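You operate a simulated robot arm through the tools that you are given. There is no shell and no other tool.

Carry out the task below with a simulated two-armed robot. There is one attempt and no reset: what you move stays moved.

JOB
Take the lid off the grey tin on the top of the wood-topped bench and lay it down there.

The check looks at the end state, three seconds after you hand in, the way a careful person would. Anything else that was tipped, shoved, dropped, spilled or broken makes it a failure. Lids that push on must go on centred and level and be pressed home; caps that screw on are set level and turned clockwise until they are tight.

ROBOT AND FRAMES
Two 6-joint arms with two-finger grippers on one trunk, on a base that moves. Base frame: it is fixed to the floor where the robot stands at the start and does not move with it; the origin is under the middle of the robot, x ahead of it, y to its left, z up; the surface under the hand at the start is at about z = 0.86. Units: m, rad, N and s.
The left shoulder is at the start at [0.03, 0.178, 0.938], the right one opposite. With the tool pointing down near the work surface each hand reaches from about 0.1 to 0.84 m from the robot's upright axis, wherever it stands, measured 20 degrees to its own side. Payload 2.54 kg a hand.
The tool frame of a hand sits at the grasp point between the pads (the TCP): z along the fingers, y along the line on which they close. The tips reach 0.03 m beyond it. The gripper opens to 0.116 m; its body begins 0.095 m behind the TCP.
Orientation is that of the tool frame in the base frame, as [roll, pitch, yaw] about the fixed x, y, z axes, in that order (R = Rz(yaw) Ry(pitch) Rx(roll)). With the fingers straight down and closing along the base's y, the tool's x points along the base's -x, its y along +y and its z along -z.

CONTROLS
- The arms move only by the tool nudge_tool. It takes "left_commands", "right_commands" or both (then of equal length, played together; a hand with none holds still); each is a list that holds one entry, the list of rows, each a list of 7 numbers: the shift along the base's x, y, z in m, then the turn, a rotation vector about the base's x, y, z in rad, then the gripper command, from -1 (shut) to 1 (fully open), values between in proportion. In form: [[[tx, ty, tz, rx, ry, rz, fingers], ...]]. A call has 1 to 20 rows; each row is the pose to reach, as a shift and turn from the pose commanded when the call began. A row lasts 0.2 s, in which the tool goes at most 0.05 m and 0.15 rad; a call with a longer step from one row to the next is refused whole, and so is a gripper value outside its range. Where a pose cannot be reached the arm comes as near as it can. A force on the tool above 40 N (or 10 N above the force at the start of the call, whichever is more), or a blocked arm, ends the call early, and 0.2 s more pass. The fingers move at their own pace (about 0.153 m/s each) and stop on an object; they squeeze with about 30 N. The grip force told is the motor's: it shows also when the fingers shut on nothing. Time passes only in rows, and 0.2 s behind the last, so rows that repeat a pose let the fingers close. The reply holds the time, the measured pose of the TCP, the force on the tool along the base axes, the opening and the grip force, in the units named above and with some noise, with the torque about the TCP (base axes, N m) and any sound that the robot's microphone picked up.
- Cameras (640 x 400 px; columns grow to the right, rows downward): "scene" is now at [0.0401, -0.0091, 1.6502]; the picture's right is [-0.13, -0.99, 0.00], its down [-0.83, 0.11, -0.54] and it looks along [0.53, -0.07, -0.84] (base axes); focal length 254 px, centre (320, 200). "left" rides on the left gripper at [0.069, 0.015, -0.122] in its tool frame; the picture's right is [-0.21, 0.98, 0.00], its down [-0.83, -0.18, -0.53] and it looks along [-0.52, -0.11, 0.85] (tool axes); focal length 251 px, centre (320, 200). "right" rides on the right gripper at [0.069, -0.015, -0.122] in its tool frame; the picture's right is [0.21, 0.98, 0.00], its down [-0.83, 0.18, -0.53] and it looks along [-0.52, 0.11, 0.85] (tool axes); focal length 251 px, centre (320, 200).
- grab_frame(camera): a new picture of that camera. The clock stands still meanwhile.
- raise_lower(by): moves the trunk up (or, below 0, down) by that many m; the arms and the scene camera ride with it, the base frame stays. It gives what a move gives, with no picture.
- drive_base(legs): drives the robot by 1 to 6 legs, each [ahead, left, turn to the left] in m, m and rad, along the robot's own axes; the way and the turn of a leg run together, so that a leg with both is an arc; at most 1.5 m and 3.142 rad a leg. The arms and the cameras ride along, it lands a little off, and it stops where it bumps. It gives what a move gives.
- aim_head(pan, tilt): turns the head with the scene camera to pan (to the left, within 2.496 rad either way) and tilt (down, from -0.506 to 1.204), counted from straight ahead of the robot. It gives what a move gives.
- pixel_to_xyz(camera, pixels): for up to 12 pixels [column, row] of the newest picture of that camera ("zoom" is the newest enlarged one), the place [x, y, z] in the base frame of the surface seen there, good to about 0.002 m. The clock stands still meanwhile.
- inspect(camera, box): a new picture of the part [left, top, right, bottom] of that camera's present view, enlarged. The clock stands still meanwhile.
- hand_in(): hands the job in; it is judged then, once.

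Leave the grippers open and the arms clear of the work at the hand-in unless told otherwise.

The tools are called after "Request:" by a JSON object that holds its "fn" and its "kwargs". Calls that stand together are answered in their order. nudge_tool: Moves the arms, as the interface text tells. Its arguments: {"type":"object","properties":{"left_commands":{"type":"array","items":{"type":"array","items":{"type":"array","items":{"type":"number"}}}},"right_commands":{"type":"array","items":{"type":"array","items":{"type":"array","items":{"type":"number"}}}}},"required":[]} The other tools are called the same way: raise_lower (by) moves the trunk up or down; drive_base (legs) drives the base; aim_head (pan, tilt) turns the head that bears the scene camera; grab_frame (camera) takes a picture; pixel_to_xyz (camera, pixels) gives the place of the surface under pixels of a picture; inspect (camera, box) takes an enlarged picture of a part of a camera's view; hand_in () hands the job in.

At the start:

```text
clock: 0.0
left_tool_pos: [0.4907, 0.0686, 1.1253]
left_orientation: [3.141, 0.0, -3.141]
left_force: [-0.3, -0.2, 0.2]
left_moment: [-0.01, 0.03, -0.03]
left_finger_gap: 0.1161
left_finger_force: 0.1
right_tool_pos: [0.3834, -0.3442, 1.1044]
right_orientation: [-3.141, -0.001, -3.141]
right_force: [-0.3, 0.4, -0.1]
right_moment: [-0.02, -0.02, 0.01]
right_finger_gap: 0.1161
right_finger_force: 0.0
trunk travel left (down, up): [-0.15, 0.39]
robot x, y, heading: [-0.0006, 0.0025, -0.003]
head pan, tilt (commanded): [-0.134, 1.0]
```

scene: 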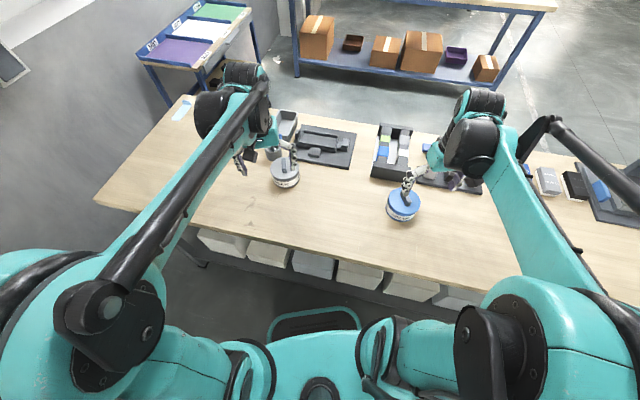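
right: 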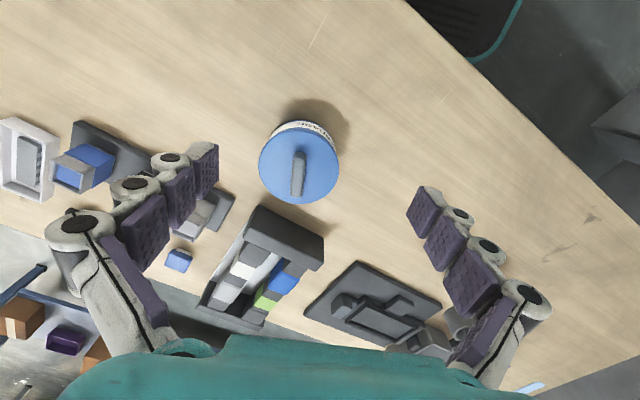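
left: 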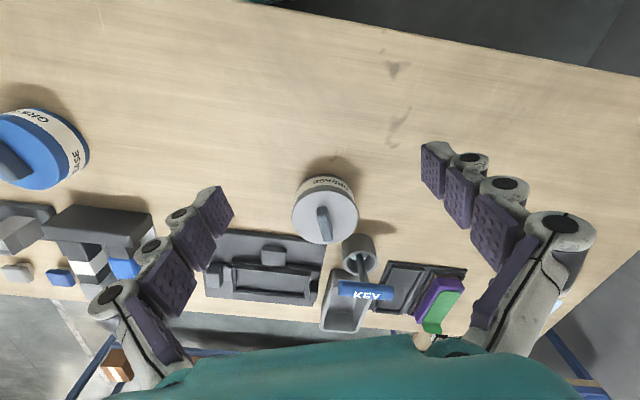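

I see a grey tin near scene pixel (285,172) and a blue tin near (403,205). I'll take enlarged pictures of the grey tin from the scene and left cameras.

Request:
{"fn": "inspect", "kwargs": {"camera": "scene", "box": [225, 100, 365, 210]}}

Request:
{"fn": "inspect", "kwargs": {"camera": "left", "box": [260, 150, 400, 260]}}

```text
3.64 times, centred on (295, 155) of scene
```

zoom: 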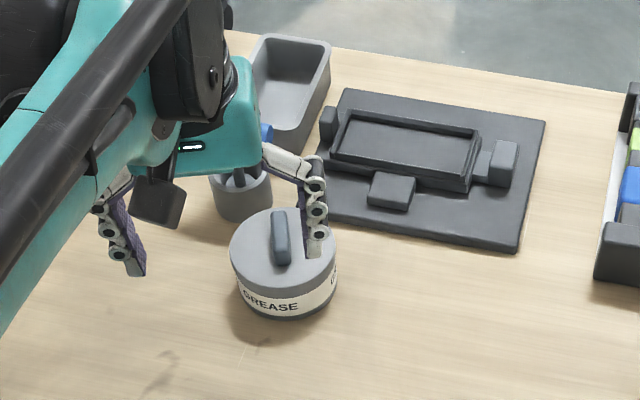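

```text
3.64 times, centred on (330, 205) of left
```

zoom: 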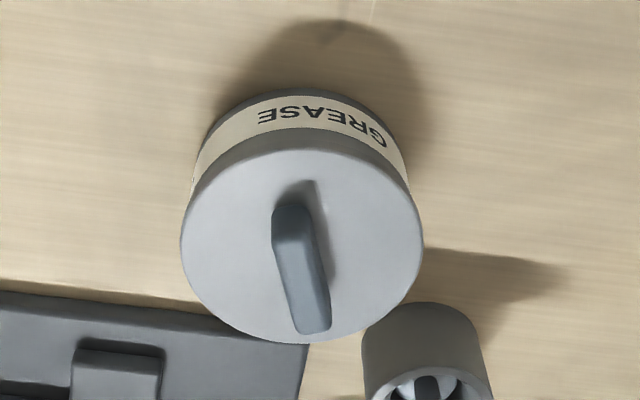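

The lid has an upright bar handle, at left-zoom (300,260). I'll measure the handle ends, the lid rim, the table and the nearby cup.

Request:
{"fn": "pixel_to_xyz", "kwargs": {"camera": "zoom", "pixels": [[290, 210], [314, 325], [278, 220], [306, 215], [296, 328], [328, 322], [188, 240], [418, 240], [300, 145], [270, 335], [100, 200], [425, 310]]}}

Request:
{"fn": "pixel_to_xyz", "kwargs": {"camera": "left", "pixels": [[325, 180], [325, 190], [325, 225], [335, 230], [320, 240], [358, 245], [365, 290], [350, 160], [300, 215], [350, 215], [325, 205], [345, 200]]}}

```text
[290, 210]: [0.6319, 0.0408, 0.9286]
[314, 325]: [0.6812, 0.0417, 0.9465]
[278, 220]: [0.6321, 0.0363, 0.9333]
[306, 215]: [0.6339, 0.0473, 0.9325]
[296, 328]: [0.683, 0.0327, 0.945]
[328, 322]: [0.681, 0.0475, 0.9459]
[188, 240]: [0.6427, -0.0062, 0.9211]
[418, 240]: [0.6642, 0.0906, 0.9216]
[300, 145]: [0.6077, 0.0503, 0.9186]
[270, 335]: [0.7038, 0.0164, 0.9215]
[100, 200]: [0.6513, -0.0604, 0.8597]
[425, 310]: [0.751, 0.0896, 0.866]
```

```text
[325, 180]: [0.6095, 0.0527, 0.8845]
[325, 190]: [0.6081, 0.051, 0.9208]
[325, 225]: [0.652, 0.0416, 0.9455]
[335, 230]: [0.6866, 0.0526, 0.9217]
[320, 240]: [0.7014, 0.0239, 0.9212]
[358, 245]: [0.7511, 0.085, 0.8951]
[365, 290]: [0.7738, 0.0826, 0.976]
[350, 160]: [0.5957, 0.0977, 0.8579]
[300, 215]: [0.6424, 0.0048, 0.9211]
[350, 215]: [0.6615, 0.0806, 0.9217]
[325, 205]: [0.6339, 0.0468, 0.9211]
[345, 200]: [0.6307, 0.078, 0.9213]
```

The lid top is at z≈0.921 with centre about (0.657, 0.041). The handle runs along x and its top is at z≈0.946. I'll zoom on the handle and the neighbouring cup and key to check clearances.

Request:
{"fn": "inspect", "kwargs": {"camera": "left", "box": [290, 175, 370, 245]}}

Request:
{"fn": "pixel_to_xyz", "kwargs": {"camera": "left", "pixels": [[342, 290], [390, 290], [365, 284], [362, 265], [345, 240], [372, 240], [340, 310], [300, 20], [560, 70], [450, 240], [215, 245], [318, 270]]}}

```text
5.71 times, centred on (330, 210) of left
```

zoom: 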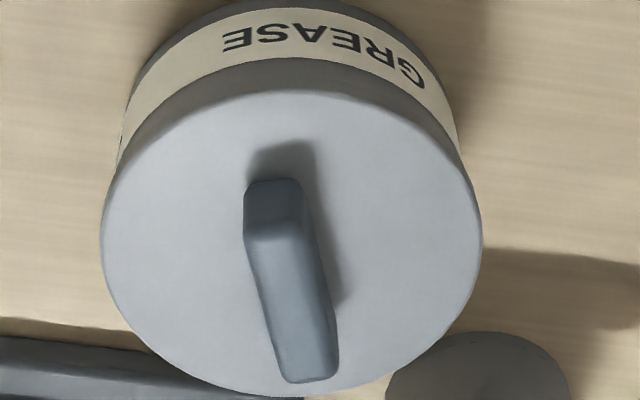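

```text
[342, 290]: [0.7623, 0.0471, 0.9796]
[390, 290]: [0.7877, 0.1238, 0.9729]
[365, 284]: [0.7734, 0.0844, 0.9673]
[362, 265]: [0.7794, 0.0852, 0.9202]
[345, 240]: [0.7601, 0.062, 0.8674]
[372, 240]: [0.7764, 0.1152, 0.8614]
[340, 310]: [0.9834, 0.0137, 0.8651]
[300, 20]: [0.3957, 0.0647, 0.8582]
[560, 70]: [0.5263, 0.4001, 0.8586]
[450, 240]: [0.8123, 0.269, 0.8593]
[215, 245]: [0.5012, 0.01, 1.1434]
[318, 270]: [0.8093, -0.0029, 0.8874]
```

I'll measure the handle top's corners and sides in this zoom.

Request:
{"fn": "pixel_to_xyz", "kwargs": {"camera": "zoom", "pixels": [[252, 242], [298, 228], [275, 240], [290, 378], [334, 370], [312, 372], [262, 310], [316, 300], [290, 305], [270, 185], [105, 240], [479, 240]]}}

```text
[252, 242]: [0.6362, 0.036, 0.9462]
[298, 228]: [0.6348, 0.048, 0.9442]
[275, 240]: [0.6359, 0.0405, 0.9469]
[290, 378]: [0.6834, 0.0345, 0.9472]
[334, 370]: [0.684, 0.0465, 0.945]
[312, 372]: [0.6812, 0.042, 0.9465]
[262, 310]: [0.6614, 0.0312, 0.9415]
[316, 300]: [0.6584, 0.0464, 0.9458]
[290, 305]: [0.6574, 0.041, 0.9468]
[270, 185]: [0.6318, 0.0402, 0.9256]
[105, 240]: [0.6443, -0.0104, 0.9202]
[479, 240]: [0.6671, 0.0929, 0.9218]
```

The handle is aligned with base x, centred at (0.658, 0.041), about 13 mm wide, with its top at 0.947. I'll move the left hand above it, with the fingers half open and the TCP at z≈1.03.

Request:
{"fn": "nudge_tool", "kwargs": {"left_commands": [[[0.04, -0.007, 0.0, 0, 0, 0, 0.5], [0.08, -0.014, 0.0, 0, 0, 0, 0.0], [0.12, -0.021, 0.0, 0, 0, 0, 0.0], [0.167, -0.0276, 0.0, 0, 0, 0, 0.0], [0.167, -0.0276, -0.045, 0, 0, 0, 0.0], [0.167, -0.0276, -0.085, 0, 0, 0, 0.0], [0.167, -0.0276, -0.095, 0, 0, 0, 0.0], [0.167, -0.0276, -0.095, 0, 0, 0, 0.0]]]}}

```text
clock: 1.8
left_tool_pos: [0.6577, 0.0408, 1.0302]
left_orientation: [3.141, -0.001, 3.141]
left_force: [-0.2, 0.2, -0.1]
left_moment: [-0.01, 0.02, -0.03]
left_finger_gap: 0.0579
left_finger_force: 0.0
right_tool_pos: [0.3843, -0.3436, 1.1028]
right_orientation: [-3.141, 0.0, 3.141]
right_force: [-0.1, -0.1, 0.2]
right_moment: [-0.01, 0.01, -0.01]
right_finger_gap: 0.1157
right_finger_force: 0.0
trunk travel left (down, up): [-0.15, 0.39]
robot x, y, heading: [0.0016, -0.0036, 0.001]
head pan, tilt (commanded): [-0.134, 1.0]
```

The hand is above the handle. I'll check with the left and scene cameras before going down.

Request:
{"fn": "grab_frame", "kwargs": {"camera": "left"}}

Request:
{"fn": "grab_frame", "kwargs": {"camera": "scene"}}

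```text
taken
```

left: 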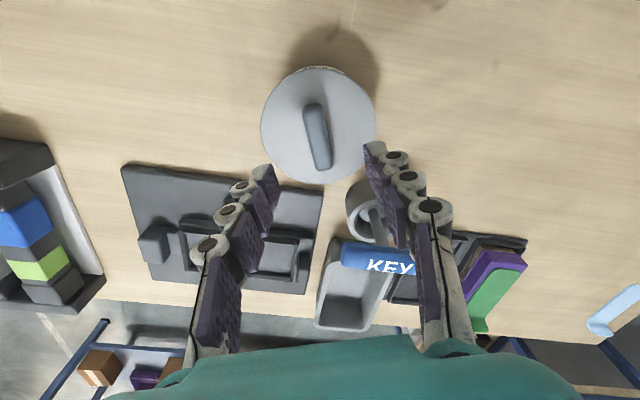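

```text
taken
```

scene: 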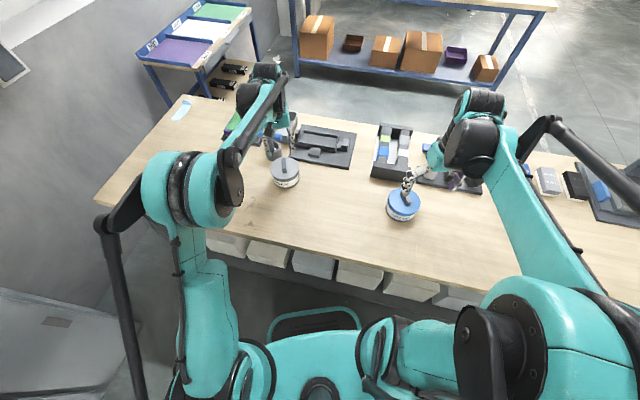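

The handle top appears at about (319,138), close to the expected (320,142) for a point straight below the TCP. I'll confirm by measuring.

Request:
{"fn": "pixel_to_xyz", "kwargs": {"camera": "left", "pixels": [[318, 140], [312, 112], [325, 165], [309, 135], [326, 135], [265, 130], [373, 125], [319, 72], [270, 175], [375, 150], [385, 265], [355, 260]]}}

Request:
{"fn": "inspect", "kwargs": {"camera": "left", "box": [240, 50, 420, 200]}}

```text
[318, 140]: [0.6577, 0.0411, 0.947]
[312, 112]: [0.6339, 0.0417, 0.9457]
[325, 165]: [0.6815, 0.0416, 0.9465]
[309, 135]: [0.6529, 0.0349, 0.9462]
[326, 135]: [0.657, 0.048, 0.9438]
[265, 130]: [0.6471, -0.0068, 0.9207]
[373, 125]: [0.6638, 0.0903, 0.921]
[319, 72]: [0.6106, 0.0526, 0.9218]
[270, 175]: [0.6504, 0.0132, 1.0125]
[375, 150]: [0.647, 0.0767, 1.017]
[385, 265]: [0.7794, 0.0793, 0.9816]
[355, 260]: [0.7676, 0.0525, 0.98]
```

```text
2.67 times, centred on (330, 125) of left
```

zoom: 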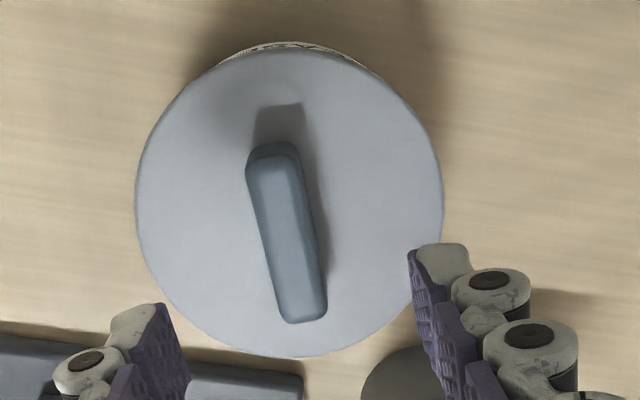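

The alignment is good, with the handle centre at (0.658, 0.041). I'll lower to TCP z≈0.957, so the tips are about 6 mm above the lid, and then close the fingers.

Request:
{"fn": "nudge_tool", "kwargs": {"left_commands": [[[0, 0, -0.03, 0, 0, 0, 0.0], [0, 0, -0.055, 0, 0, 0, 0.0], [0, 0, -0.068, 0, 0, 0, 0.0], [0, 0, -0.073, 0, 0, 0, 0.0], [0, 0, -0.073, 0, 0, 0, 0.0]]]}}

```text
clock: 3.0
left_tool_pos: [0.6574, 0.0409, 0.9558]
left_orientation: [3.14, -0.001, 3.14]
left_force: [0.4, 0.2, 0.9]
left_moment: [0.0, 0.01, -0.01]
left_finger_gap: 0.0578
left_finger_force: 0.0
right_tool_pos: [0.3836, -0.344, 1.1036]
right_orientation: [-3.141, -0.002, -3.141]
right_force: [0.2, 0.0, 0.4]
right_moment: [0.01, 0.01, -0.03]
right_finger_gap: 0.1161
right_finger_force: 0.1
trunk travel left (down, up): [-0.15, 0.39]
robot x, y, heading: [0.0004, 0.0019, -0.003]
head pan, tilt (commanded): [-0.134, 1.0]
```

The hand is at TCP z≈0.956 with no contact. I'll close the fingers on the handle.

Request:
{"fn": "nudge_tool", "kwargs": {"left_commands": [[[0, 0, 0, 0, 0, 0, -0.4], [0, 0, 0, 0, 0, 0, -0.8], [0, 0, 0, 0, 0, 0, -1], [0, 0, 0, 0, 0, 0, -1], [0, 0, 0, 0, 0, 0, -1]]]}}

Request:
{"fn": "inspect", "kwargs": {"camera": "left", "box": [220, 30, 440, 230]}}

```text
clock: 4.2
left_tool_pos: [0.6572, 0.0401, 0.9564]
left_orientation: [3.141, 0.0, -3.142]
left_force: [0.7, 0.6, 0.2]
left_moment: [0.0, 0.01, 0.0]
left_finger_gap: 0.0158
left_finger_force: 30.3
right_tool_pos: [0.3839, -0.3451, 1.1046]
right_orientation: [3.141, 0.0, 3.141]
right_force: [0.0, 0.2, 0.3]
right_moment: [-0.02, 0.01, -0.01]
right_finger_gap: 0.1161
right_finger_force: 0.0
trunk travel left (down, up): [-0.15, 0.39]
robot x, y, heading: [-0.0005, 0.0004, 0.0]
head pan, tilt (commanded): [-0.134, 1.0]
heard: snap
```

```text
2.00 times, centred on (330, 130) of left
```

zoom: 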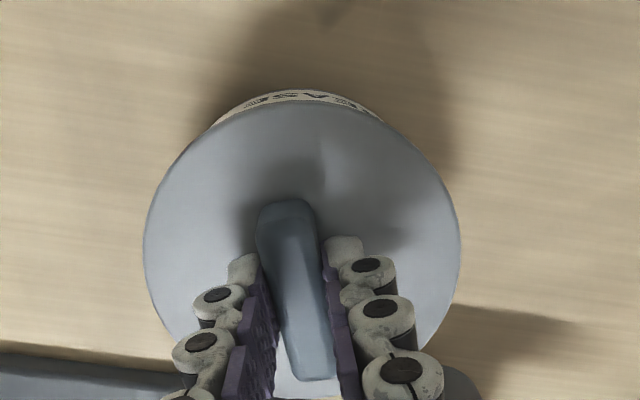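

The handle is gripped, with a gap of 15.8 mm and 30 N. There was a "snap" sound as the fingers closed. I'll lift very slightly, 3 mm, and read the force to find out how the lid is held.

Request:
{"fn": "nudge_tool", "kwargs": {"left_commands": [[[0, 0, 0.001, 0, 0, 0, -1], [0, 0, 0.002, 0, 0, 0, -1], [0, 0, 0.003, 0, 0, 0, -1], [0, 0, 0.003, 0, 0, 0, -1]]]}}

Request:
{"fn": "inspect", "kwargs": {"camera": "scene", "box": [225, 100, 365, 210]}}

```text
clock: 5.2
left_tool_pos: [0.6588, 0.0398, 0.9591]
left_orientation: [3.141, 0.0, 3.14]
left_force: [1.1, -0.4, -0.2]
left_moment: [-0.01, 0.02, 0.01]
left_finger_gap: 0.0162
left_finger_force: 29.8
right_tool_pos: [0.3835, -0.3448, 1.1032]
right_orientation: [3.141, 0.002, 3.141]
right_force: [0.4, -0.2, -0.2]
right_moment: [-0.01, -0.03, -0.01]
right_finger_gap: 0.1162
right_finger_force: 0.1
trunk travel left (down, up): [-0.15, 0.39]
robot x, y, heading: [0.0012, -0.0015, 0.0]
head pan, tilt (commanded): [-0.134, 1.0]
```

```text
3.64 times, centred on (295, 155) of scene
```

zoom: 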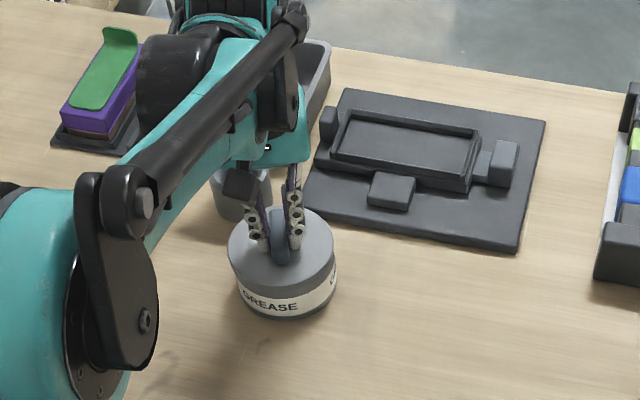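

The force is near zero after 3 mm. I'll check whether the lid rose or the fingers slipped by measuring the lid's surface.

Request:
{"fn": "grab_frame", "kwargs": {"camera": "left"}}

Request:
{"fn": "pixel_to_xyz", "kwargs": {"camera": "zoom", "pixels": [[245, 250], [318, 250], [260, 265], [285, 275], [310, 262]]}}

Request:
{"fn": "pixel_to_xyz", "kwargs": {"camera": "left", "pixels": [[310, 120], [350, 110], [430, 140], [310, 95], [320, 160], [370, 78]]}}

```text
taken
```

left: 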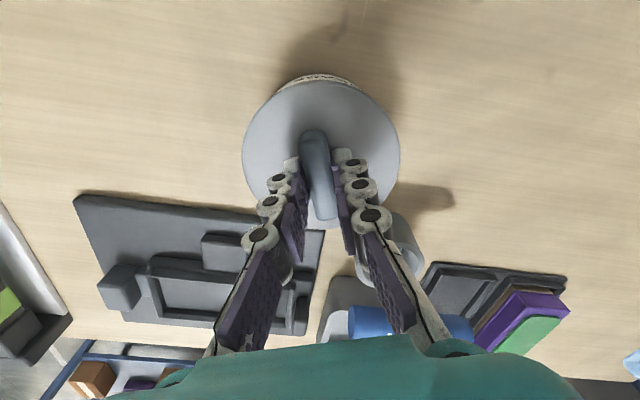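

```text
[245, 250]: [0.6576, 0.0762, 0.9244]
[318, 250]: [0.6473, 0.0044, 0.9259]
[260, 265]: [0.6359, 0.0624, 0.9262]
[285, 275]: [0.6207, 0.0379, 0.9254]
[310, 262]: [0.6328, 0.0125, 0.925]
```

```text
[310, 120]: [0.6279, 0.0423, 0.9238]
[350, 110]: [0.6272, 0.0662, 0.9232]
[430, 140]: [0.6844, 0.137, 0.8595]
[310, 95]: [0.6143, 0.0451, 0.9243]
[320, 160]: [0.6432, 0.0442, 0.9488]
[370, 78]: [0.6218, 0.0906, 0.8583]
```

The lid surface rose from 0.921 to about 0.925, so it follows the hand. I'll lift another 8 mm and check whether the body stays on the bench.

Request:
{"fn": "nudge_tool", "kwargs": {"left_commands": [[[0, 0, 0.002, 0, 0, 0, -1], [0, 0, 0.004, 0, 0, 0, -1], [0, 0, 0.006, 0, 0, 0, -1], [0, 0, 0.008, 0, 0, 0, -1], [0, 0, 0.008, 0, 0, 0, -1]]]}}

Request:
{"fn": "inspect", "kwargs": {"camera": "scene", "box": [250, 135, 330, 195]}}

```text
clock: 6.4
left_tool_pos: [0.6581, 0.0413, 0.968]
left_orientation: [-3.141, 0.0, -3.141]
left_force: [0.1, -0.2, -1.1]
left_moment: [0.0, 0.03, -0.03]
left_finger_gap: 0.0156
left_finger_force: 30.3
right_tool_pos: [0.3834, -0.3448, 1.1041]
right_orientation: [3.14, 0.0, 3.141]
right_force: [-0.4, -1.0, 0.5]
right_moment: [-0.01, -0.01, 0.02]
right_finger_gap: 0.1159
right_finger_force: 0.0
trunk travel left (down, up): [-0.15, 0.39]
robot x, y, heading: [-0.0006, 0.0, -0.002]
head pan, tilt (commanded): [-0.134, 1.0]
```

```text
6.67 times, centred on (290, 165) of scene
```

zoom: 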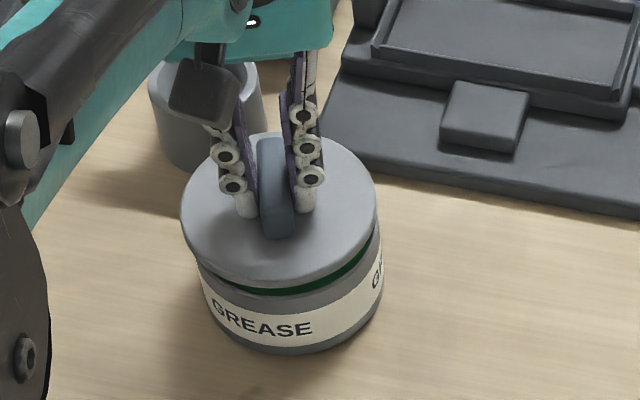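

The lid has come away cleanly and the body stays on the bench; a green gap shows at zoom (310,280). I'll keep lifting, to about 7 cm higher.

Request:
{"fn": "nudge_tool", "kwargs": {"left_commands": [[[0, 0, 0.005, 0, 0, 0, -1], [0, 0, 0.012, 0, 0, 0, -1], [0, 0, 0.022, 0, 0, 0, -1], [0, 0, 0.037, 0, 0, 0, -1], [0, 0, 0.055, 0, 0, 0, -1], [0, 0, 0.07, 0, 0, 0, -1], [0, 0, 0.07, 0, 0, 0, -1]]]}}

Request:
{"fn": "grab_frame", "kwargs": {"camera": "scene"}}

Request:
{"fn": "inspect", "kwargs": {"camera": "scene", "box": [225, 100, 365, 210]}}

Request:
{"fn": "grab_frame", "kwargs": {"camera": "left"}}

```text
clock: 8.0
left_tool_pos: [0.6573, 0.0406, 1.0365]
left_orientation: [3.141, 0.001, 3.141]
left_force: [-0.4, 0.4, -0.1]
left_moment: [0.03, 0.01, 0.03]
left_finger_gap: 0.0158
left_finger_force: 29.8
right_tool_pos: [0.3831, -0.3427, 1.1031]
right_orientation: [-3.141, -0.001, 3.141]
right_force: [0.5, -0.3, 0.5]
right_moment: [0.01, 0.05, -0.02]
right_finger_gap: 0.1159
right_finger_force: 0.1
trunk travel left (down, up): [-0.15, 0.39]
robot x, y, heading: [-0.0024, -0.0011, 0.003]
head pan, tilt (commanded): [-0.134, 1.0]
```

```text
taken
```

scene: 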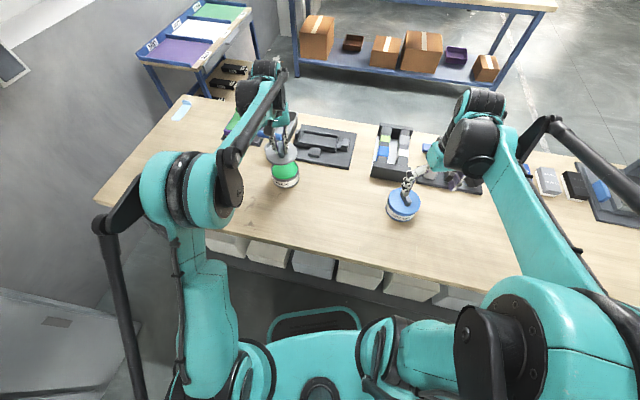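

```text
3.64 times, centred on (295, 155) of scene
```

zoom: 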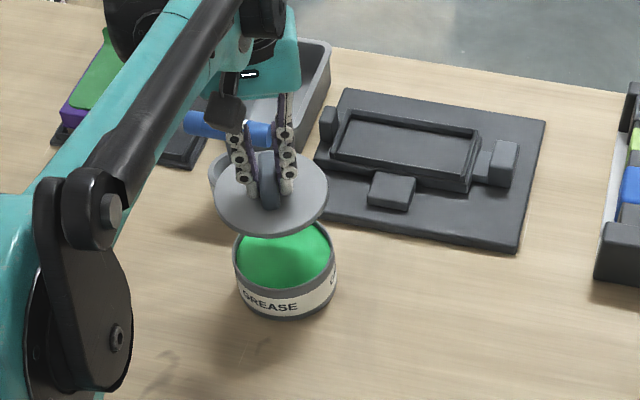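

```text
taken
```

left: 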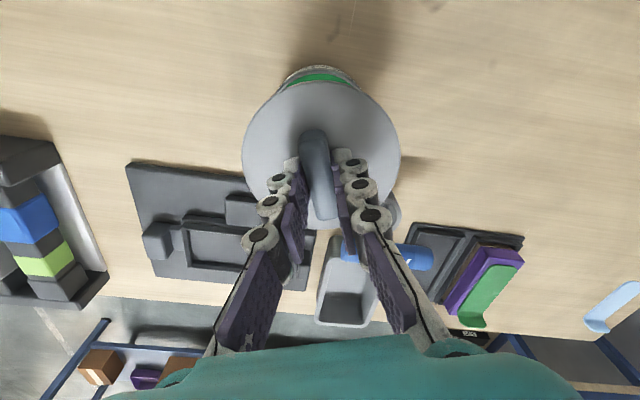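

The lid is clear of the tin and the green grease is visible. I'll measure the bench free area to the left of the tin for a place to set it down.

Request:
{"fn": "pixel_to_xyz", "kwargs": {"camera": "left", "pixels": [[450, 130], [500, 100], [500, 150], [560, 120], [480, 200], [550, 200], [400, 60], [600, 50], [620, 160], [450, 20]]}}

Request:
{"fn": "pixel_to_xyz", "kwargs": {"camera": "scene", "pixels": [[120, 200], [150, 150], [250, 230], [250, 205], [330, 210], [360, 190], [388, 205], [403, 185], [320, 255], [345, 200], [270, 210], [215, 140]]}}

```text
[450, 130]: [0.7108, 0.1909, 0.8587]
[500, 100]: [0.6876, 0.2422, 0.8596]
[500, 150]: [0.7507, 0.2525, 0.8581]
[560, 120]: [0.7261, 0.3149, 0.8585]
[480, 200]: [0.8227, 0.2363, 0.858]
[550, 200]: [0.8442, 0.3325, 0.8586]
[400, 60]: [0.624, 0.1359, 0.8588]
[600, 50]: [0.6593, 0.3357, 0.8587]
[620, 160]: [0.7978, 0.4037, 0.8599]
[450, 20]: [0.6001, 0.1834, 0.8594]
```

```text
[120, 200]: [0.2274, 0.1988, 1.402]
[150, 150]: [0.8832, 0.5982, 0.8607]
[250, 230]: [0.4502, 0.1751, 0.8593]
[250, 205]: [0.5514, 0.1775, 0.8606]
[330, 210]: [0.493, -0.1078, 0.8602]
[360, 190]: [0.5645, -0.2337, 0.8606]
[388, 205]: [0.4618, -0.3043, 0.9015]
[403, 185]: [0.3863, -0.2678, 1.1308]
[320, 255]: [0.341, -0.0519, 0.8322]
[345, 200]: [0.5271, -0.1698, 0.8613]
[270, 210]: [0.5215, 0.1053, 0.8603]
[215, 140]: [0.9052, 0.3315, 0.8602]
```

The bench around (0.55–0.72, 0.15–0.35) is clear at z≈0.859. I'll carry the lid to about (0.62, 0.21), staying at this height and moving away from the cup and key.

Request:
{"fn": "nudge_tool", "kwargs": {"left_commands": [[[-0.015, 0.01, 0, 0, 0, 0, -1], [-0.037, 0.035, 0, 0, 0, 0, -1], [-0.037, 0.065, 0, 0, 0, 0, -1], [-0.037, 0.1, 0, 0, 0, 0, -1], [-0.037, 0.135, 0, 0, 0, 0, -1], [-0.037, 0.16, 0, 0, 0, 0, -1], [-0.037, 0.17, 0, 0, 0, 0, -1], [-0.037, 0.17, 0, 0, 0, 0, -1]]]}}

Request:
{"fn": "grab_frame", "kwargs": {"camera": "left"}}

Request:
{"fn": "grab_frame", "kwargs": {"camera": "scene"}}

```text
clock: 9.8
left_tool_pos: [0.6218, 0.2106, 1.0377]
left_orientation: [-3.141, 0.001, 3.141]
left_force: [-1.2, -0.9, -0.6]
left_moment: [0.0, -0.02, -0.03]
left_finger_gap: 0.0158
left_finger_force: 30.1
right_tool_pos: [0.3832, -0.345, 1.1029]
right_orientation: [3.142, 0.0, -3.14]
right_force: [1.2, 0.2, 0.9]
right_moment: [0.0, 0.0, -0.01]
right_finger_gap: 0.116
right_finger_force: 0.1
trunk travel left (down, up): [-0.15, 0.39]
robot x, y, heading: [-0.0027, -0.0006, -0.001]
head pan, tilt (commanded): [-0.134, 1.0]
```

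```text
taken
```

left: 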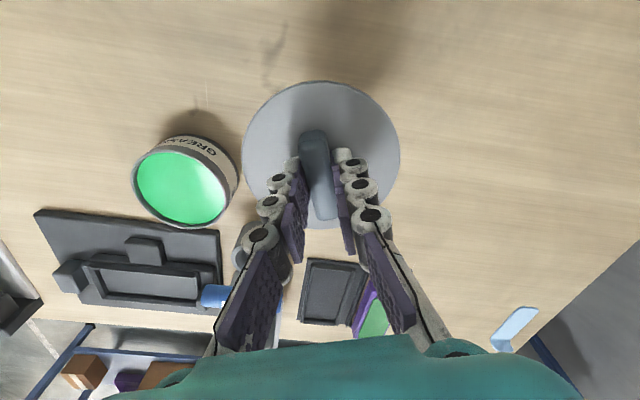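

```text
taken
```

scene: 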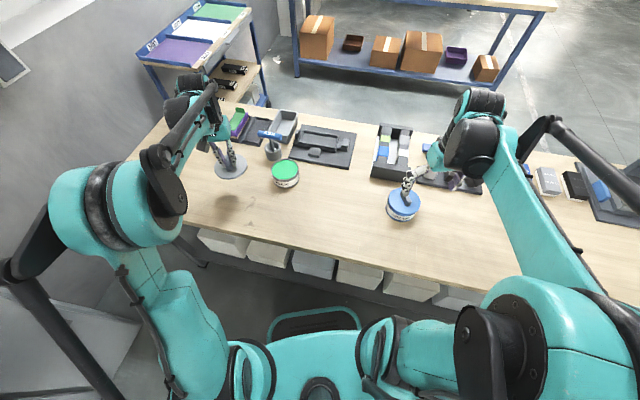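

The lid is over the clear bench area and the tin is open with the cup and key untouched. I'll zoom in to see the lid's thickness before lowering.

Request:
{"fn": "inspect", "kwargs": {"camera": "scene", "box": [190, 120, 310, 215]}}

Request:
{"fn": "pixel_to_xyz", "kwargs": {"camera": "zoom", "pixels": [[210, 300], [212, 308], [212, 313], [150, 270], [260, 290], [210, 420]]}}

```text
4.21 times, centred on (250, 168) of scene
```

zoom: 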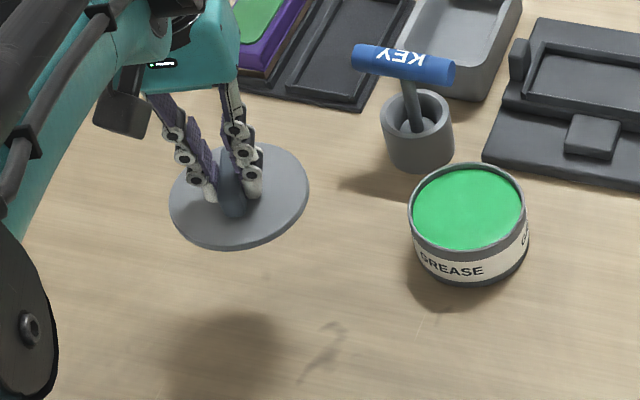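

```text
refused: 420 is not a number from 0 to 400
```

The lid is a thin disc, so contact should come at TCP z≈0.90–0.91. I'll lower to about 0.918 first.

Request:
{"fn": "nudge_tool", "kwargs": {"left_commands": [[[0, 0, -0.03, 0, 0, 0, -1], [0, 0, -0.06, 0, 0, 0, -1], [0, 0, -0.09, 0, 0, 0, -1], [0, 0, -0.11, 0, 0, 0, -1], [0, 0, -0.119, 0, 0, 0, -1], [0, 0, -0.119, 0, 0, 0, -1]]]}}

Request:
{"fn": "inspect", "kwargs": {"camera": "scene", "box": [190, 120, 310, 215]}}

```text
clock: 11.2
left_tool_pos: [0.62, 0.2118, 0.9181]
left_orientation: [3.141, 0.0, 3.141]
left_force: [0.2, -0.1, -1.0]
left_moment: [0.01, -0.02, 0.01]
left_finger_gap: 0.0158
left_finger_force: 30.1
right_tool_pos: [0.3834, -0.3444, 1.1048]
right_orientation: [-3.141, -0.002, 3.141]
right_force: [0.1, -0.4, -0.6]
right_moment: [0.0, -0.01, 0.0]
right_finger_gap: 0.1159
right_finger_force: 0.1
trunk travel left (down, up): [-0.15, 0.39]
robot x, y, heading: [-0.0013, 0.0005, 0.001]
head pan, tilt (commanded): [-0.134, 1.0]
```

```text
4.21 times, centred on (250, 168) of scene
```

zoom: 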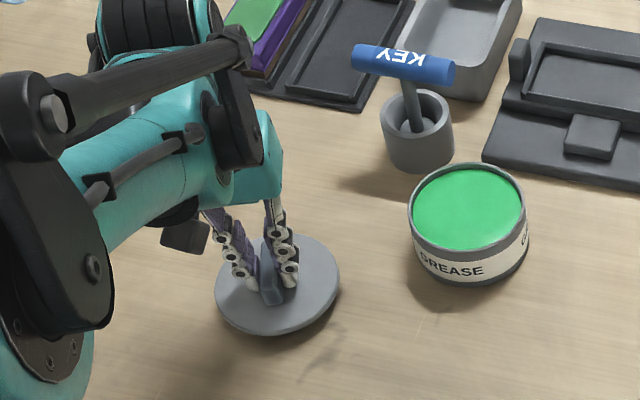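

There's no contact yet at 0.918. I'll lower in 2 mm steps and watch the force.

Request:
{"fn": "nudge_tool", "kwargs": {"left_commands": [[[0, 0, -0.002, 0, 0, 0, -1], [0, 0, -0.004, 0, 0, 0, -1], [0, 0, -0.006, 0, 0, 0, -1], [0, 0, -0.006, 0, 0, 0, -1]]]}}

Request:
{"fn": "grab_frame", "kwargs": {"camera": "left"}}

Request:
{"fn": "pixel_to_xyz", "kwargs": {"camera": "left", "pixels": [[310, 100], [290, 120], [360, 115], [265, 150], [380, 150]]}}

```text
clock: 12.2
left_tool_pos: [0.6201, 0.2129, 0.9137]
left_orientation: [3.141, 0.001, 3.141]
left_force: [-0.7, 0.5, 0.4]
left_moment: [0.01, -0.01, 0.01]
left_finger_gap: 0.0159
left_finger_force: 30.5
right_tool_pos: [0.3833, -0.3458, 1.1043]
right_orientation: [3.141, 0.001, 3.141]
right_force: [0.6, -0.9, -0.1]
right_moment: [0.04, 0.01, 0.01]
right_finger_gap: 0.1158
right_finger_force: 0.0
trunk travel left (down, up): [-0.15, 0.39]
robot x, y, heading: [0.0013, -0.0011, -0.005]
head pan, tilt (commanded): [-0.134, 1.0]
```

```text
taken
```

left: 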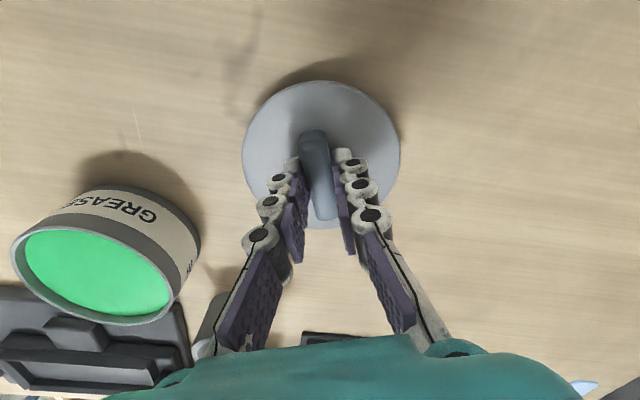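

```text
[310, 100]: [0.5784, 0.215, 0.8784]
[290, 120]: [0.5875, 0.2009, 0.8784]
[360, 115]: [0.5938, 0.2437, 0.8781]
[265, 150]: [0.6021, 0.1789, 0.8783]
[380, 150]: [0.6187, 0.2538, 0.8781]
```

The lid top is at 0.878, 19 mm above the bench, with still no contact. I'll continue lowering slowly.

Request:
{"fn": "nudge_tool", "kwargs": {"left_commands": [[[0, 0, -0.0015, 0, 0, 0, -1], [0, 0, -0.003, 0, 0, 0, -1], [0, 0, -0.0045, 0, 0, 0, -1], [0, 0, -0.0045, 0, 0, 0, -1]]]}}

```text
clock: 13.2
left_tool_pos: [0.6205, 0.2113, 0.9071]
left_orientation: [-3.142, 0.001, -3.141]
left_force: [-1.1, 1.0, -0.5]
left_moment: [0.0, 0.0, 0.0]
left_finger_gap: 0.0155
left_finger_force: 29.6
right_tool_pos: [0.3837, -0.3452, 1.1042]
right_orientation: [-3.14, 0.0, -3.141]
right_force: [0.5, 0.6, -1.0]
right_moment: [-0.02, -0.01, -0.02]
right_finger_gap: 0.1161
right_finger_force: 0.1
trunk travel left (down, up): [-0.15, 0.39]
robot x, y, heading: [0.0002, 0.001, 0.002]
head pan, tilt (commanded): [-0.134, 1.0]
```

No contact at 0.907. I'll lower a further 3 mm.

Request:
{"fn": "nudge_tool", "kwargs": {"left_commands": [[[0, 0, -0.001, 0, 0, 0, -1], [0, 0, -0.002, 0, 0, 0, -1], [0, 0, -0.003, 0, 0, 0, -1], [0, 0, -0.003, 0, 0, 0, -1]]]}}

Request:
{"fn": "inspect", "kwargs": {"camera": "left", "box": [220, 50, 420, 240]}}

Request:
{"fn": "inspect", "kwargs": {"camera": "scene", "box": [210, 160, 280, 215]}}

```text
clock: 14.2
left_tool_pos: [0.6205, 0.2108, 0.9058]
left_orientation: [-3.14, -0.001, 3.141]
left_force: [0.1, -0.1, 0.2]
left_moment: [0.02, -0.01, 0.04]
left_finger_gap: 0.0159
left_finger_force: 29.9
right_tool_pos: [0.3823, -0.3449, 1.1048]
right_orientation: [-3.14, -0.001, 3.142]
right_force: [0.1, 0.3, 1.3]
right_moment: [0.0, 0.03, 0.02]
right_finger_gap: 0.1159
right_finger_force: 0.1
trunk travel left (down, up): [-0.15, 0.39]
robot x, y, heading: [-0.0027, 0.0006, 0.002]
head pan, tilt (commanded): [-0.134, 1.0]
```

```text
2.11 times, centred on (320, 145) of left
```

zoom: 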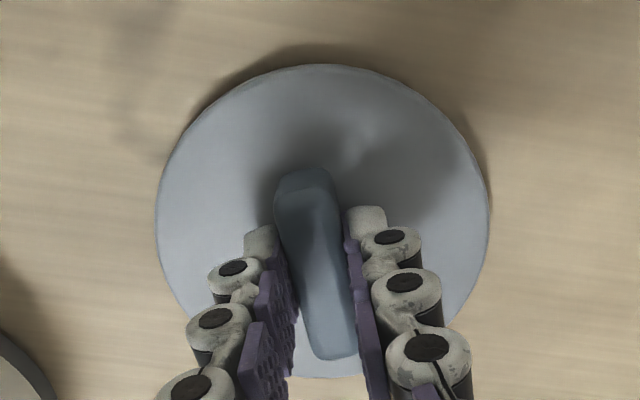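

```text
7.27 times, centred on (245, 188) of scene
```

zoom: 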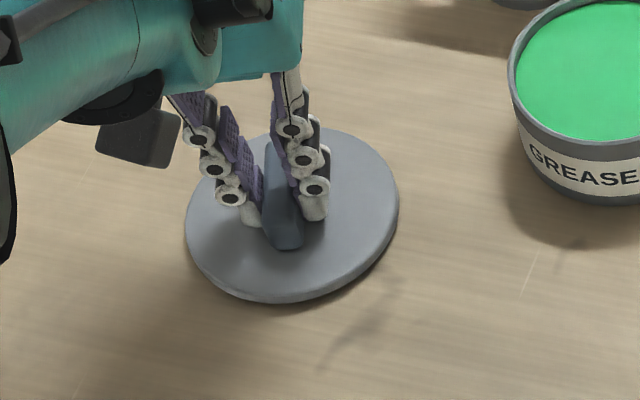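

The lid is a few mm above the bench, judging by the narrow shadow at its rim. I'll lower 3 mm more in 1 mm steps.

Request:
{"fn": "nudge_tool", "kwargs": {"left_commands": [[[0, 0, -0.001, 0, 0, 0, -1], [0, 0, -0.002, 0, 0, 0, -1], [0, 0, -0.003, 0, 0, 0, -1], [0, 0, -0.003, 0, 0, 0, -1]]]}}

```text
clock: 15.2
left_tool_pos: [0.621, 0.2119, 0.9017]
left_orientation: [3.14, 0.002, 3.141]
left_force: [-0.1, -0.1, -1.1]
left_moment: [0.03, 0.02, 0.01]
left_finger_gap: 0.0155
left_finger_force: 30.5
right_tool_pos: [0.3839, -0.3453, 1.1037]
right_orientation: [3.141, -0.001, 3.141]
right_force: [0.1, -0.1, 0.6]
right_moment: [0.0, -0.01, 0.02]
right_finger_gap: 0.1163
right_finger_force: 0.0
trunk travel left (down, up): [-0.15, 0.39]
robot x, y, heading: [-0.0015, -0.0013, -0.001]
head pan, tilt (commanded): [-0.134, 1.0]
```

Still no contact at about 0.902. I'll lower 2 mm more and then measure the lid height.

Request:
{"fn": "nudge_tool", "kwargs": {"left_commands": [[[0, 0, -0.001, 0, 0, 0, -1], [0, 0, -0.002, 0, 0, 0, -1], [0, 0, -0.002, 0, 0, 0, -1]]]}}

Request:
{"fn": "grab_frame", "kwargs": {"camera": "left"}}

Request:
{"fn": "pixel_to_xyz", "kwargs": {"camera": "left", "pixels": [[310, 100], [290, 120], [360, 115], [265, 150], [380, 150], [200, 150], [440, 130], [310, 50]]}}

Request:
{"fn": "inspect", "kwargs": {"camera": "scene", "box": [210, 160, 280, 215]}}

```text
clock: 16.0
left_tool_pos: [0.6214, 0.2109, 0.9012]
left_orientation: [-3.14, 0.002, -3.141]
left_force: [4.8, -0.1, 10.6]
left_moment: [-0.03, -0.04, 0.0]
left_finger_gap: 0.0162
left_finger_force: 30.3
right_tool_pos: [0.3831, -0.3454, 1.1038]
right_orientation: [-3.141, 0.001, 3.142]
right_force: [-0.4, 0.1, 0.6]
right_moment: [-0.04, -0.02, 0.0]
right_finger_gap: 0.1158
right_finger_force: 0.0
trunk travel left (down, up): [-0.15, 0.39]
robot x, y, heading: [0.0025, -0.0012, -0.002]
head pan, tilt (commanded): [-0.134, 1.0]
```

```text
taken
```

left: 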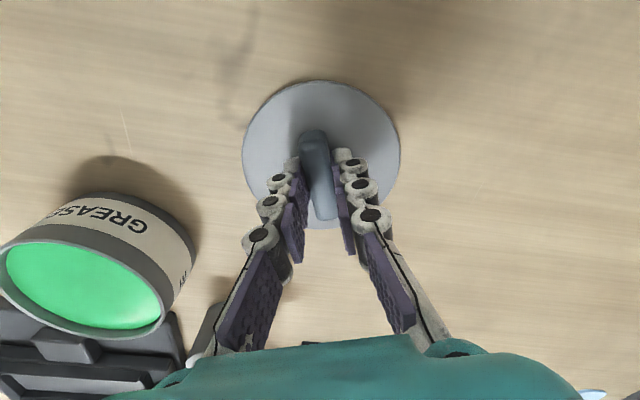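

```text
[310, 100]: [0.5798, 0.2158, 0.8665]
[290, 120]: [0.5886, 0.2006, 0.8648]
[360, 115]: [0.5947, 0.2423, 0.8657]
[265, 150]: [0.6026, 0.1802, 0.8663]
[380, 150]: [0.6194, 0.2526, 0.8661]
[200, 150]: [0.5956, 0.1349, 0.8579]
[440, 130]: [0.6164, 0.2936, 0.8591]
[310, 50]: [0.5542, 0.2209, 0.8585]
```

```text
7.27 times, centred on (245, 188) of scene
```

zoom: 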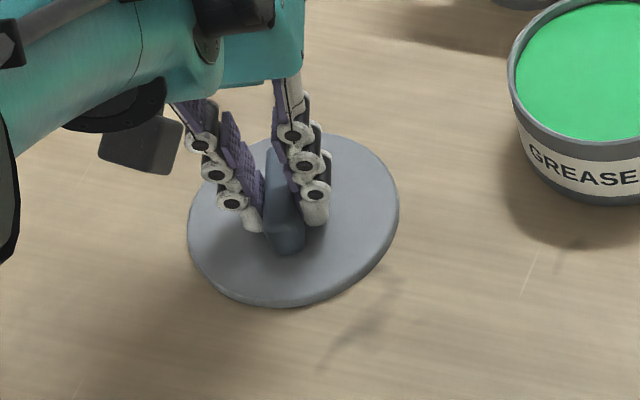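

The lid is on the bench, with 10.6 N of upward force and its top at 0.866. I'll ease off 0.7 mm and open the fingers partway, to about 58 mm.

Request:
{"fn": "nudge_tool", "kwargs": {"left_commands": [[[0, 0, 0.0007, 0, 0, 0, -1], [0, 0, 0.0007, 0, 0, 0, -0.7], [0, 0, 0.0007, 0, 0, 0, -0.4], [0, 0, 0.0007, 0, 0, 0, -0.1], [0, 0, 0.0007, 0, 0, 0, 0.0], [0, 0, 0.0007, 0, 0, 0, 0.0]]]}}

Request:
{"fn": "inspect", "kwargs": {"camera": "left", "box": [220, 50, 420, 240]}}

```text
clock: 17.4
left_tool_pos: [0.6204, 0.2107, 0.9005]
left_orientation: [3.141, -0.001, -3.141]
left_force: [0.0, -0.4, 0.4]
left_moment: [0.0, 0.0, -0.01]
left_finger_gap: 0.0581
left_finger_force: 0.2
right_tool_pos: [0.3846, -0.3445, 1.1038]
right_orientation: [3.141, -0.002, -3.141]
right_force: [-0.9, -0.1, 0.9]
right_moment: [0.0, -0.02, -0.01]
right_finger_gap: 0.116
right_finger_force: 0.0
trunk travel left (down, up): [-0.15, 0.39]
robot x, y, heading: [-0.0023, -0.0002, -0.004]
head pan, tilt (commanded): [-0.134, 1.0]
```

```text
2.11 times, centred on (320, 145) of left
```

zoom: 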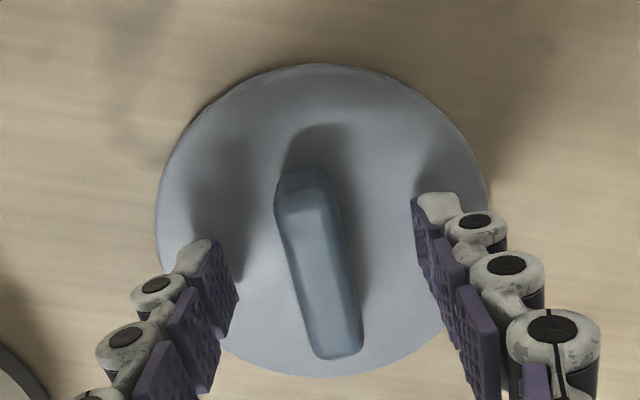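

The fingers are open on both sides and the lid rests on the bench. I'll lift the hand straight up about 0.2 m.

Request:
{"fn": "nudge_tool", "kwargs": {"left_commands": [[[0, 0, 0.01, 0, 0, 0, 0.0], [0, 0, 0.03, 0, 0, 0, 0.0], [0, 0, 0.065, 0, 0, 0, 0.0], [0, 0, 0.105, 0, 0, 0, 0.0], [0, 0, 0.15, 0, 0, 0, 0.0], [0, 0, 0.19, 0, 0, 0, 0.5], [0, 0, 0.22, 0, 0, 0, 1.0], [0, 0, 0.22, 0, 0, 0, 1.0]]]}}

Request:
{"fn": "grab_frame", "kwargs": {"camera": "scene"}}

Request:
{"fn": "grab_frame", "kwargs": {"camera": "left"}}

```text
clock: 19.2
left_tool_pos: [0.6203, 0.211, 1.1213]
left_orientation: [-3.142, 0.0, -3.14]
left_force: [-0.4, 0.7, -0.6]
left_moment: [0.05, -0.03, 0.04]
left_finger_gap: 0.1162
left_finger_force: 0.0
right_tool_pos: [0.3835, -0.3445, 1.1045]
right_orientation: [3.141, -0.001, -3.141]
right_force: [-0.8, -0.1, -0.5]
right_moment: [-0.02, 0.02, -0.01]
right_finger_gap: 0.1159
right_finger_force: 0.1
trunk travel left (down, up): [-0.15, 0.39]
robot x, y, heading: [-0.0028, -0.0, 0.0]
head pan, tilt (commanded): [-0.134, 1.0]
```

```text
taken
```

scene: 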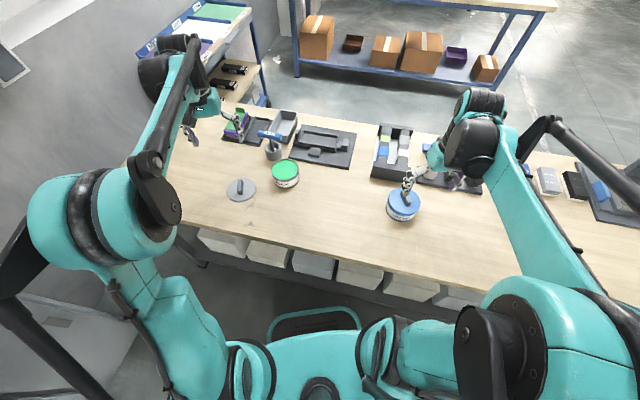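

```text
taken
```

left: 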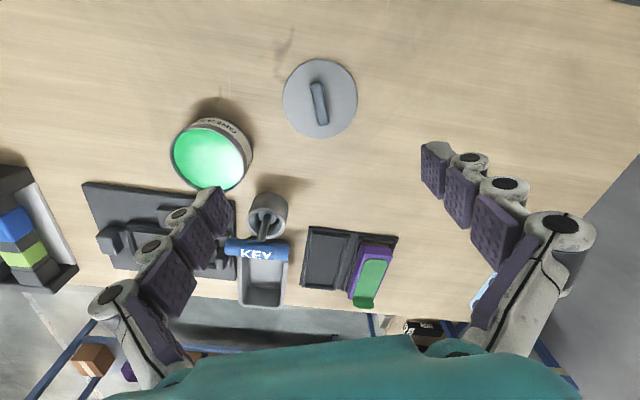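

The lid lies on the bench at scene (241,189), and the tin stands open at (285,173). I'll draw the left hand back from over the work and then check everything closely.

Request:
{"fn": "nudge_tool", "kwargs": {"left_commands": [[[-0.04, 0, 0.01, 0, 0, 0, 1.0], [-0.08, 0, 0.02, 0, 0, 0, 1.0], [-0.12, 0, 0.03, 0, 0, 0, 1.0], [-0.15, 0, 0.03, 0, 0, 0, 1.0], [-0.15, 0, 0.03, 0, 0, 0, 1.0]]]}}

Request:
{"fn": "inspect", "kwargs": {"camera": "scene", "box": [200, 100, 360, 220]}}

Request:
{"fn": "grab_frame", "kwargs": {"camera": "left"}}

Request:
{"fn": "grab_frame", "kwargs": {"camera": "right"}}

```text
clock: 20.4
left_tool_pos: [0.473, 0.212, 1.1502]
left_orientation: [-3.141, 0.0, -3.141]
left_force: [0.0, 1.3, 0.0]
left_moment: [-0.02, -0.01, -0.05]
left_finger_gap: 0.1161
left_finger_force: 0.0
right_tool_pos: [0.3839, -0.3448, 1.1041]
right_orientation: [-3.14, 0.0, -3.141]
right_force: [-0.4, -0.3, -0.9]
right_moment: [0.0, -0.02, -0.02]
right_finger_gap: 0.116
right_finger_force: 0.1
trunk travel left (down, up): [-0.15, 0.39]
robot x, y, heading: [-0.0025, 0.0007, 0.002]
head pan, tilt (commanded): [-0.134, 1.0]
```

```text
3.33 times, centred on (280, 160) of scene
```

zoom: 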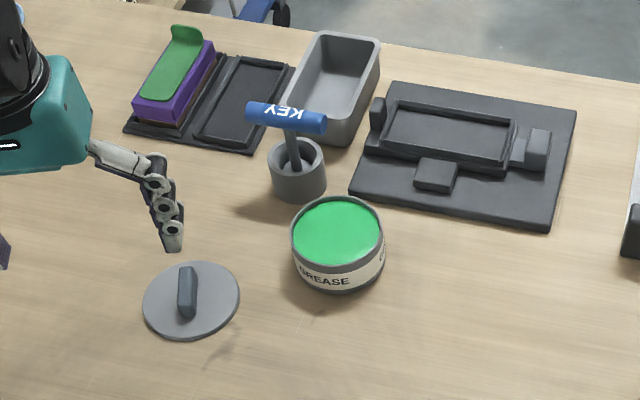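

```text
taken
```

left: 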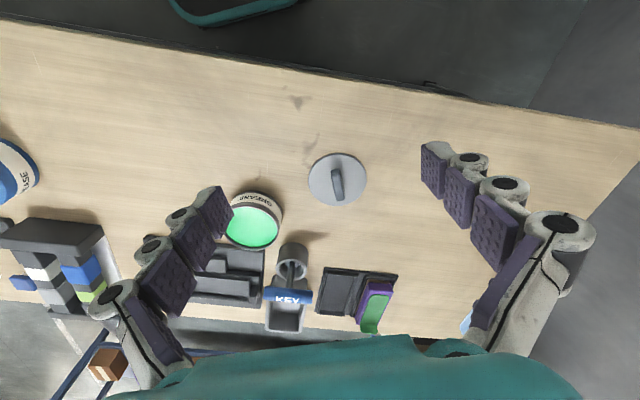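

```text
taken
```

right: 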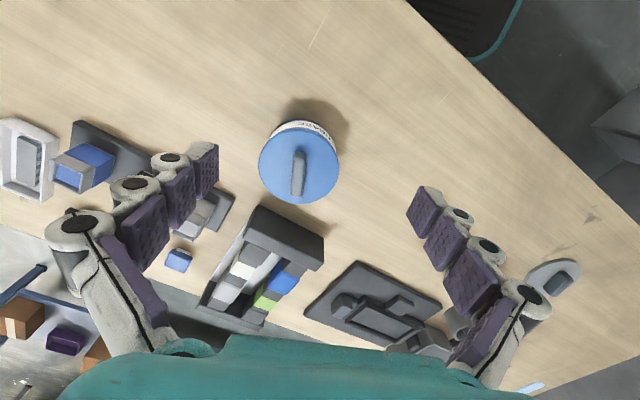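

Nothing else has moved. As a last check I'll measure that the lid lies flat and the tin still stands where it was.

Request:
{"fn": "pixel_to_xyz", "kwargs": {"camera": "zoom", "pixels": [[160, 300], [220, 290], [195, 325], [190, 280], [215, 270], [335, 235], [338, 290], [300, 240], [375, 235], [337, 200]]}}

```text
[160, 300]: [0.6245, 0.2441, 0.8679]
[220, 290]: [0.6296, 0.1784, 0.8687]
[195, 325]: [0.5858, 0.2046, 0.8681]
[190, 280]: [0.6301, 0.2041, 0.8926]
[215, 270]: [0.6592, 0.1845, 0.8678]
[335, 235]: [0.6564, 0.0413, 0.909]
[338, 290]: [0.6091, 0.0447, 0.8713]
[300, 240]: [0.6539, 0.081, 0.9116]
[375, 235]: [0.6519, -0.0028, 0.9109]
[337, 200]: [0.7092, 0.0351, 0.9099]
```

The lid lies flat at z≈0.868 at every point measured. The tin is still centred at (0.656, 0.041), open, with its grease inside. The grippers are open and both arms are clear, so I'm handing in.

Request:
{"fn": "hand_in", "kwargs": {}}

```text
The job is handed in.
```

The lid is off the grey tin and lying flat on the bench, about 0.17 m to the left of the tin. It lifted straight off without unscrewing.

The tin is where it was, open with its grease inside. The last pictures show nothing else moved, tipped or spilled. I heard one "snap" as the fingers closed on the lid's handle, and I saw no damage from it.

Both grippers are open and the arms are clear of the work. The job is handed in; the check's result has not come back to me.
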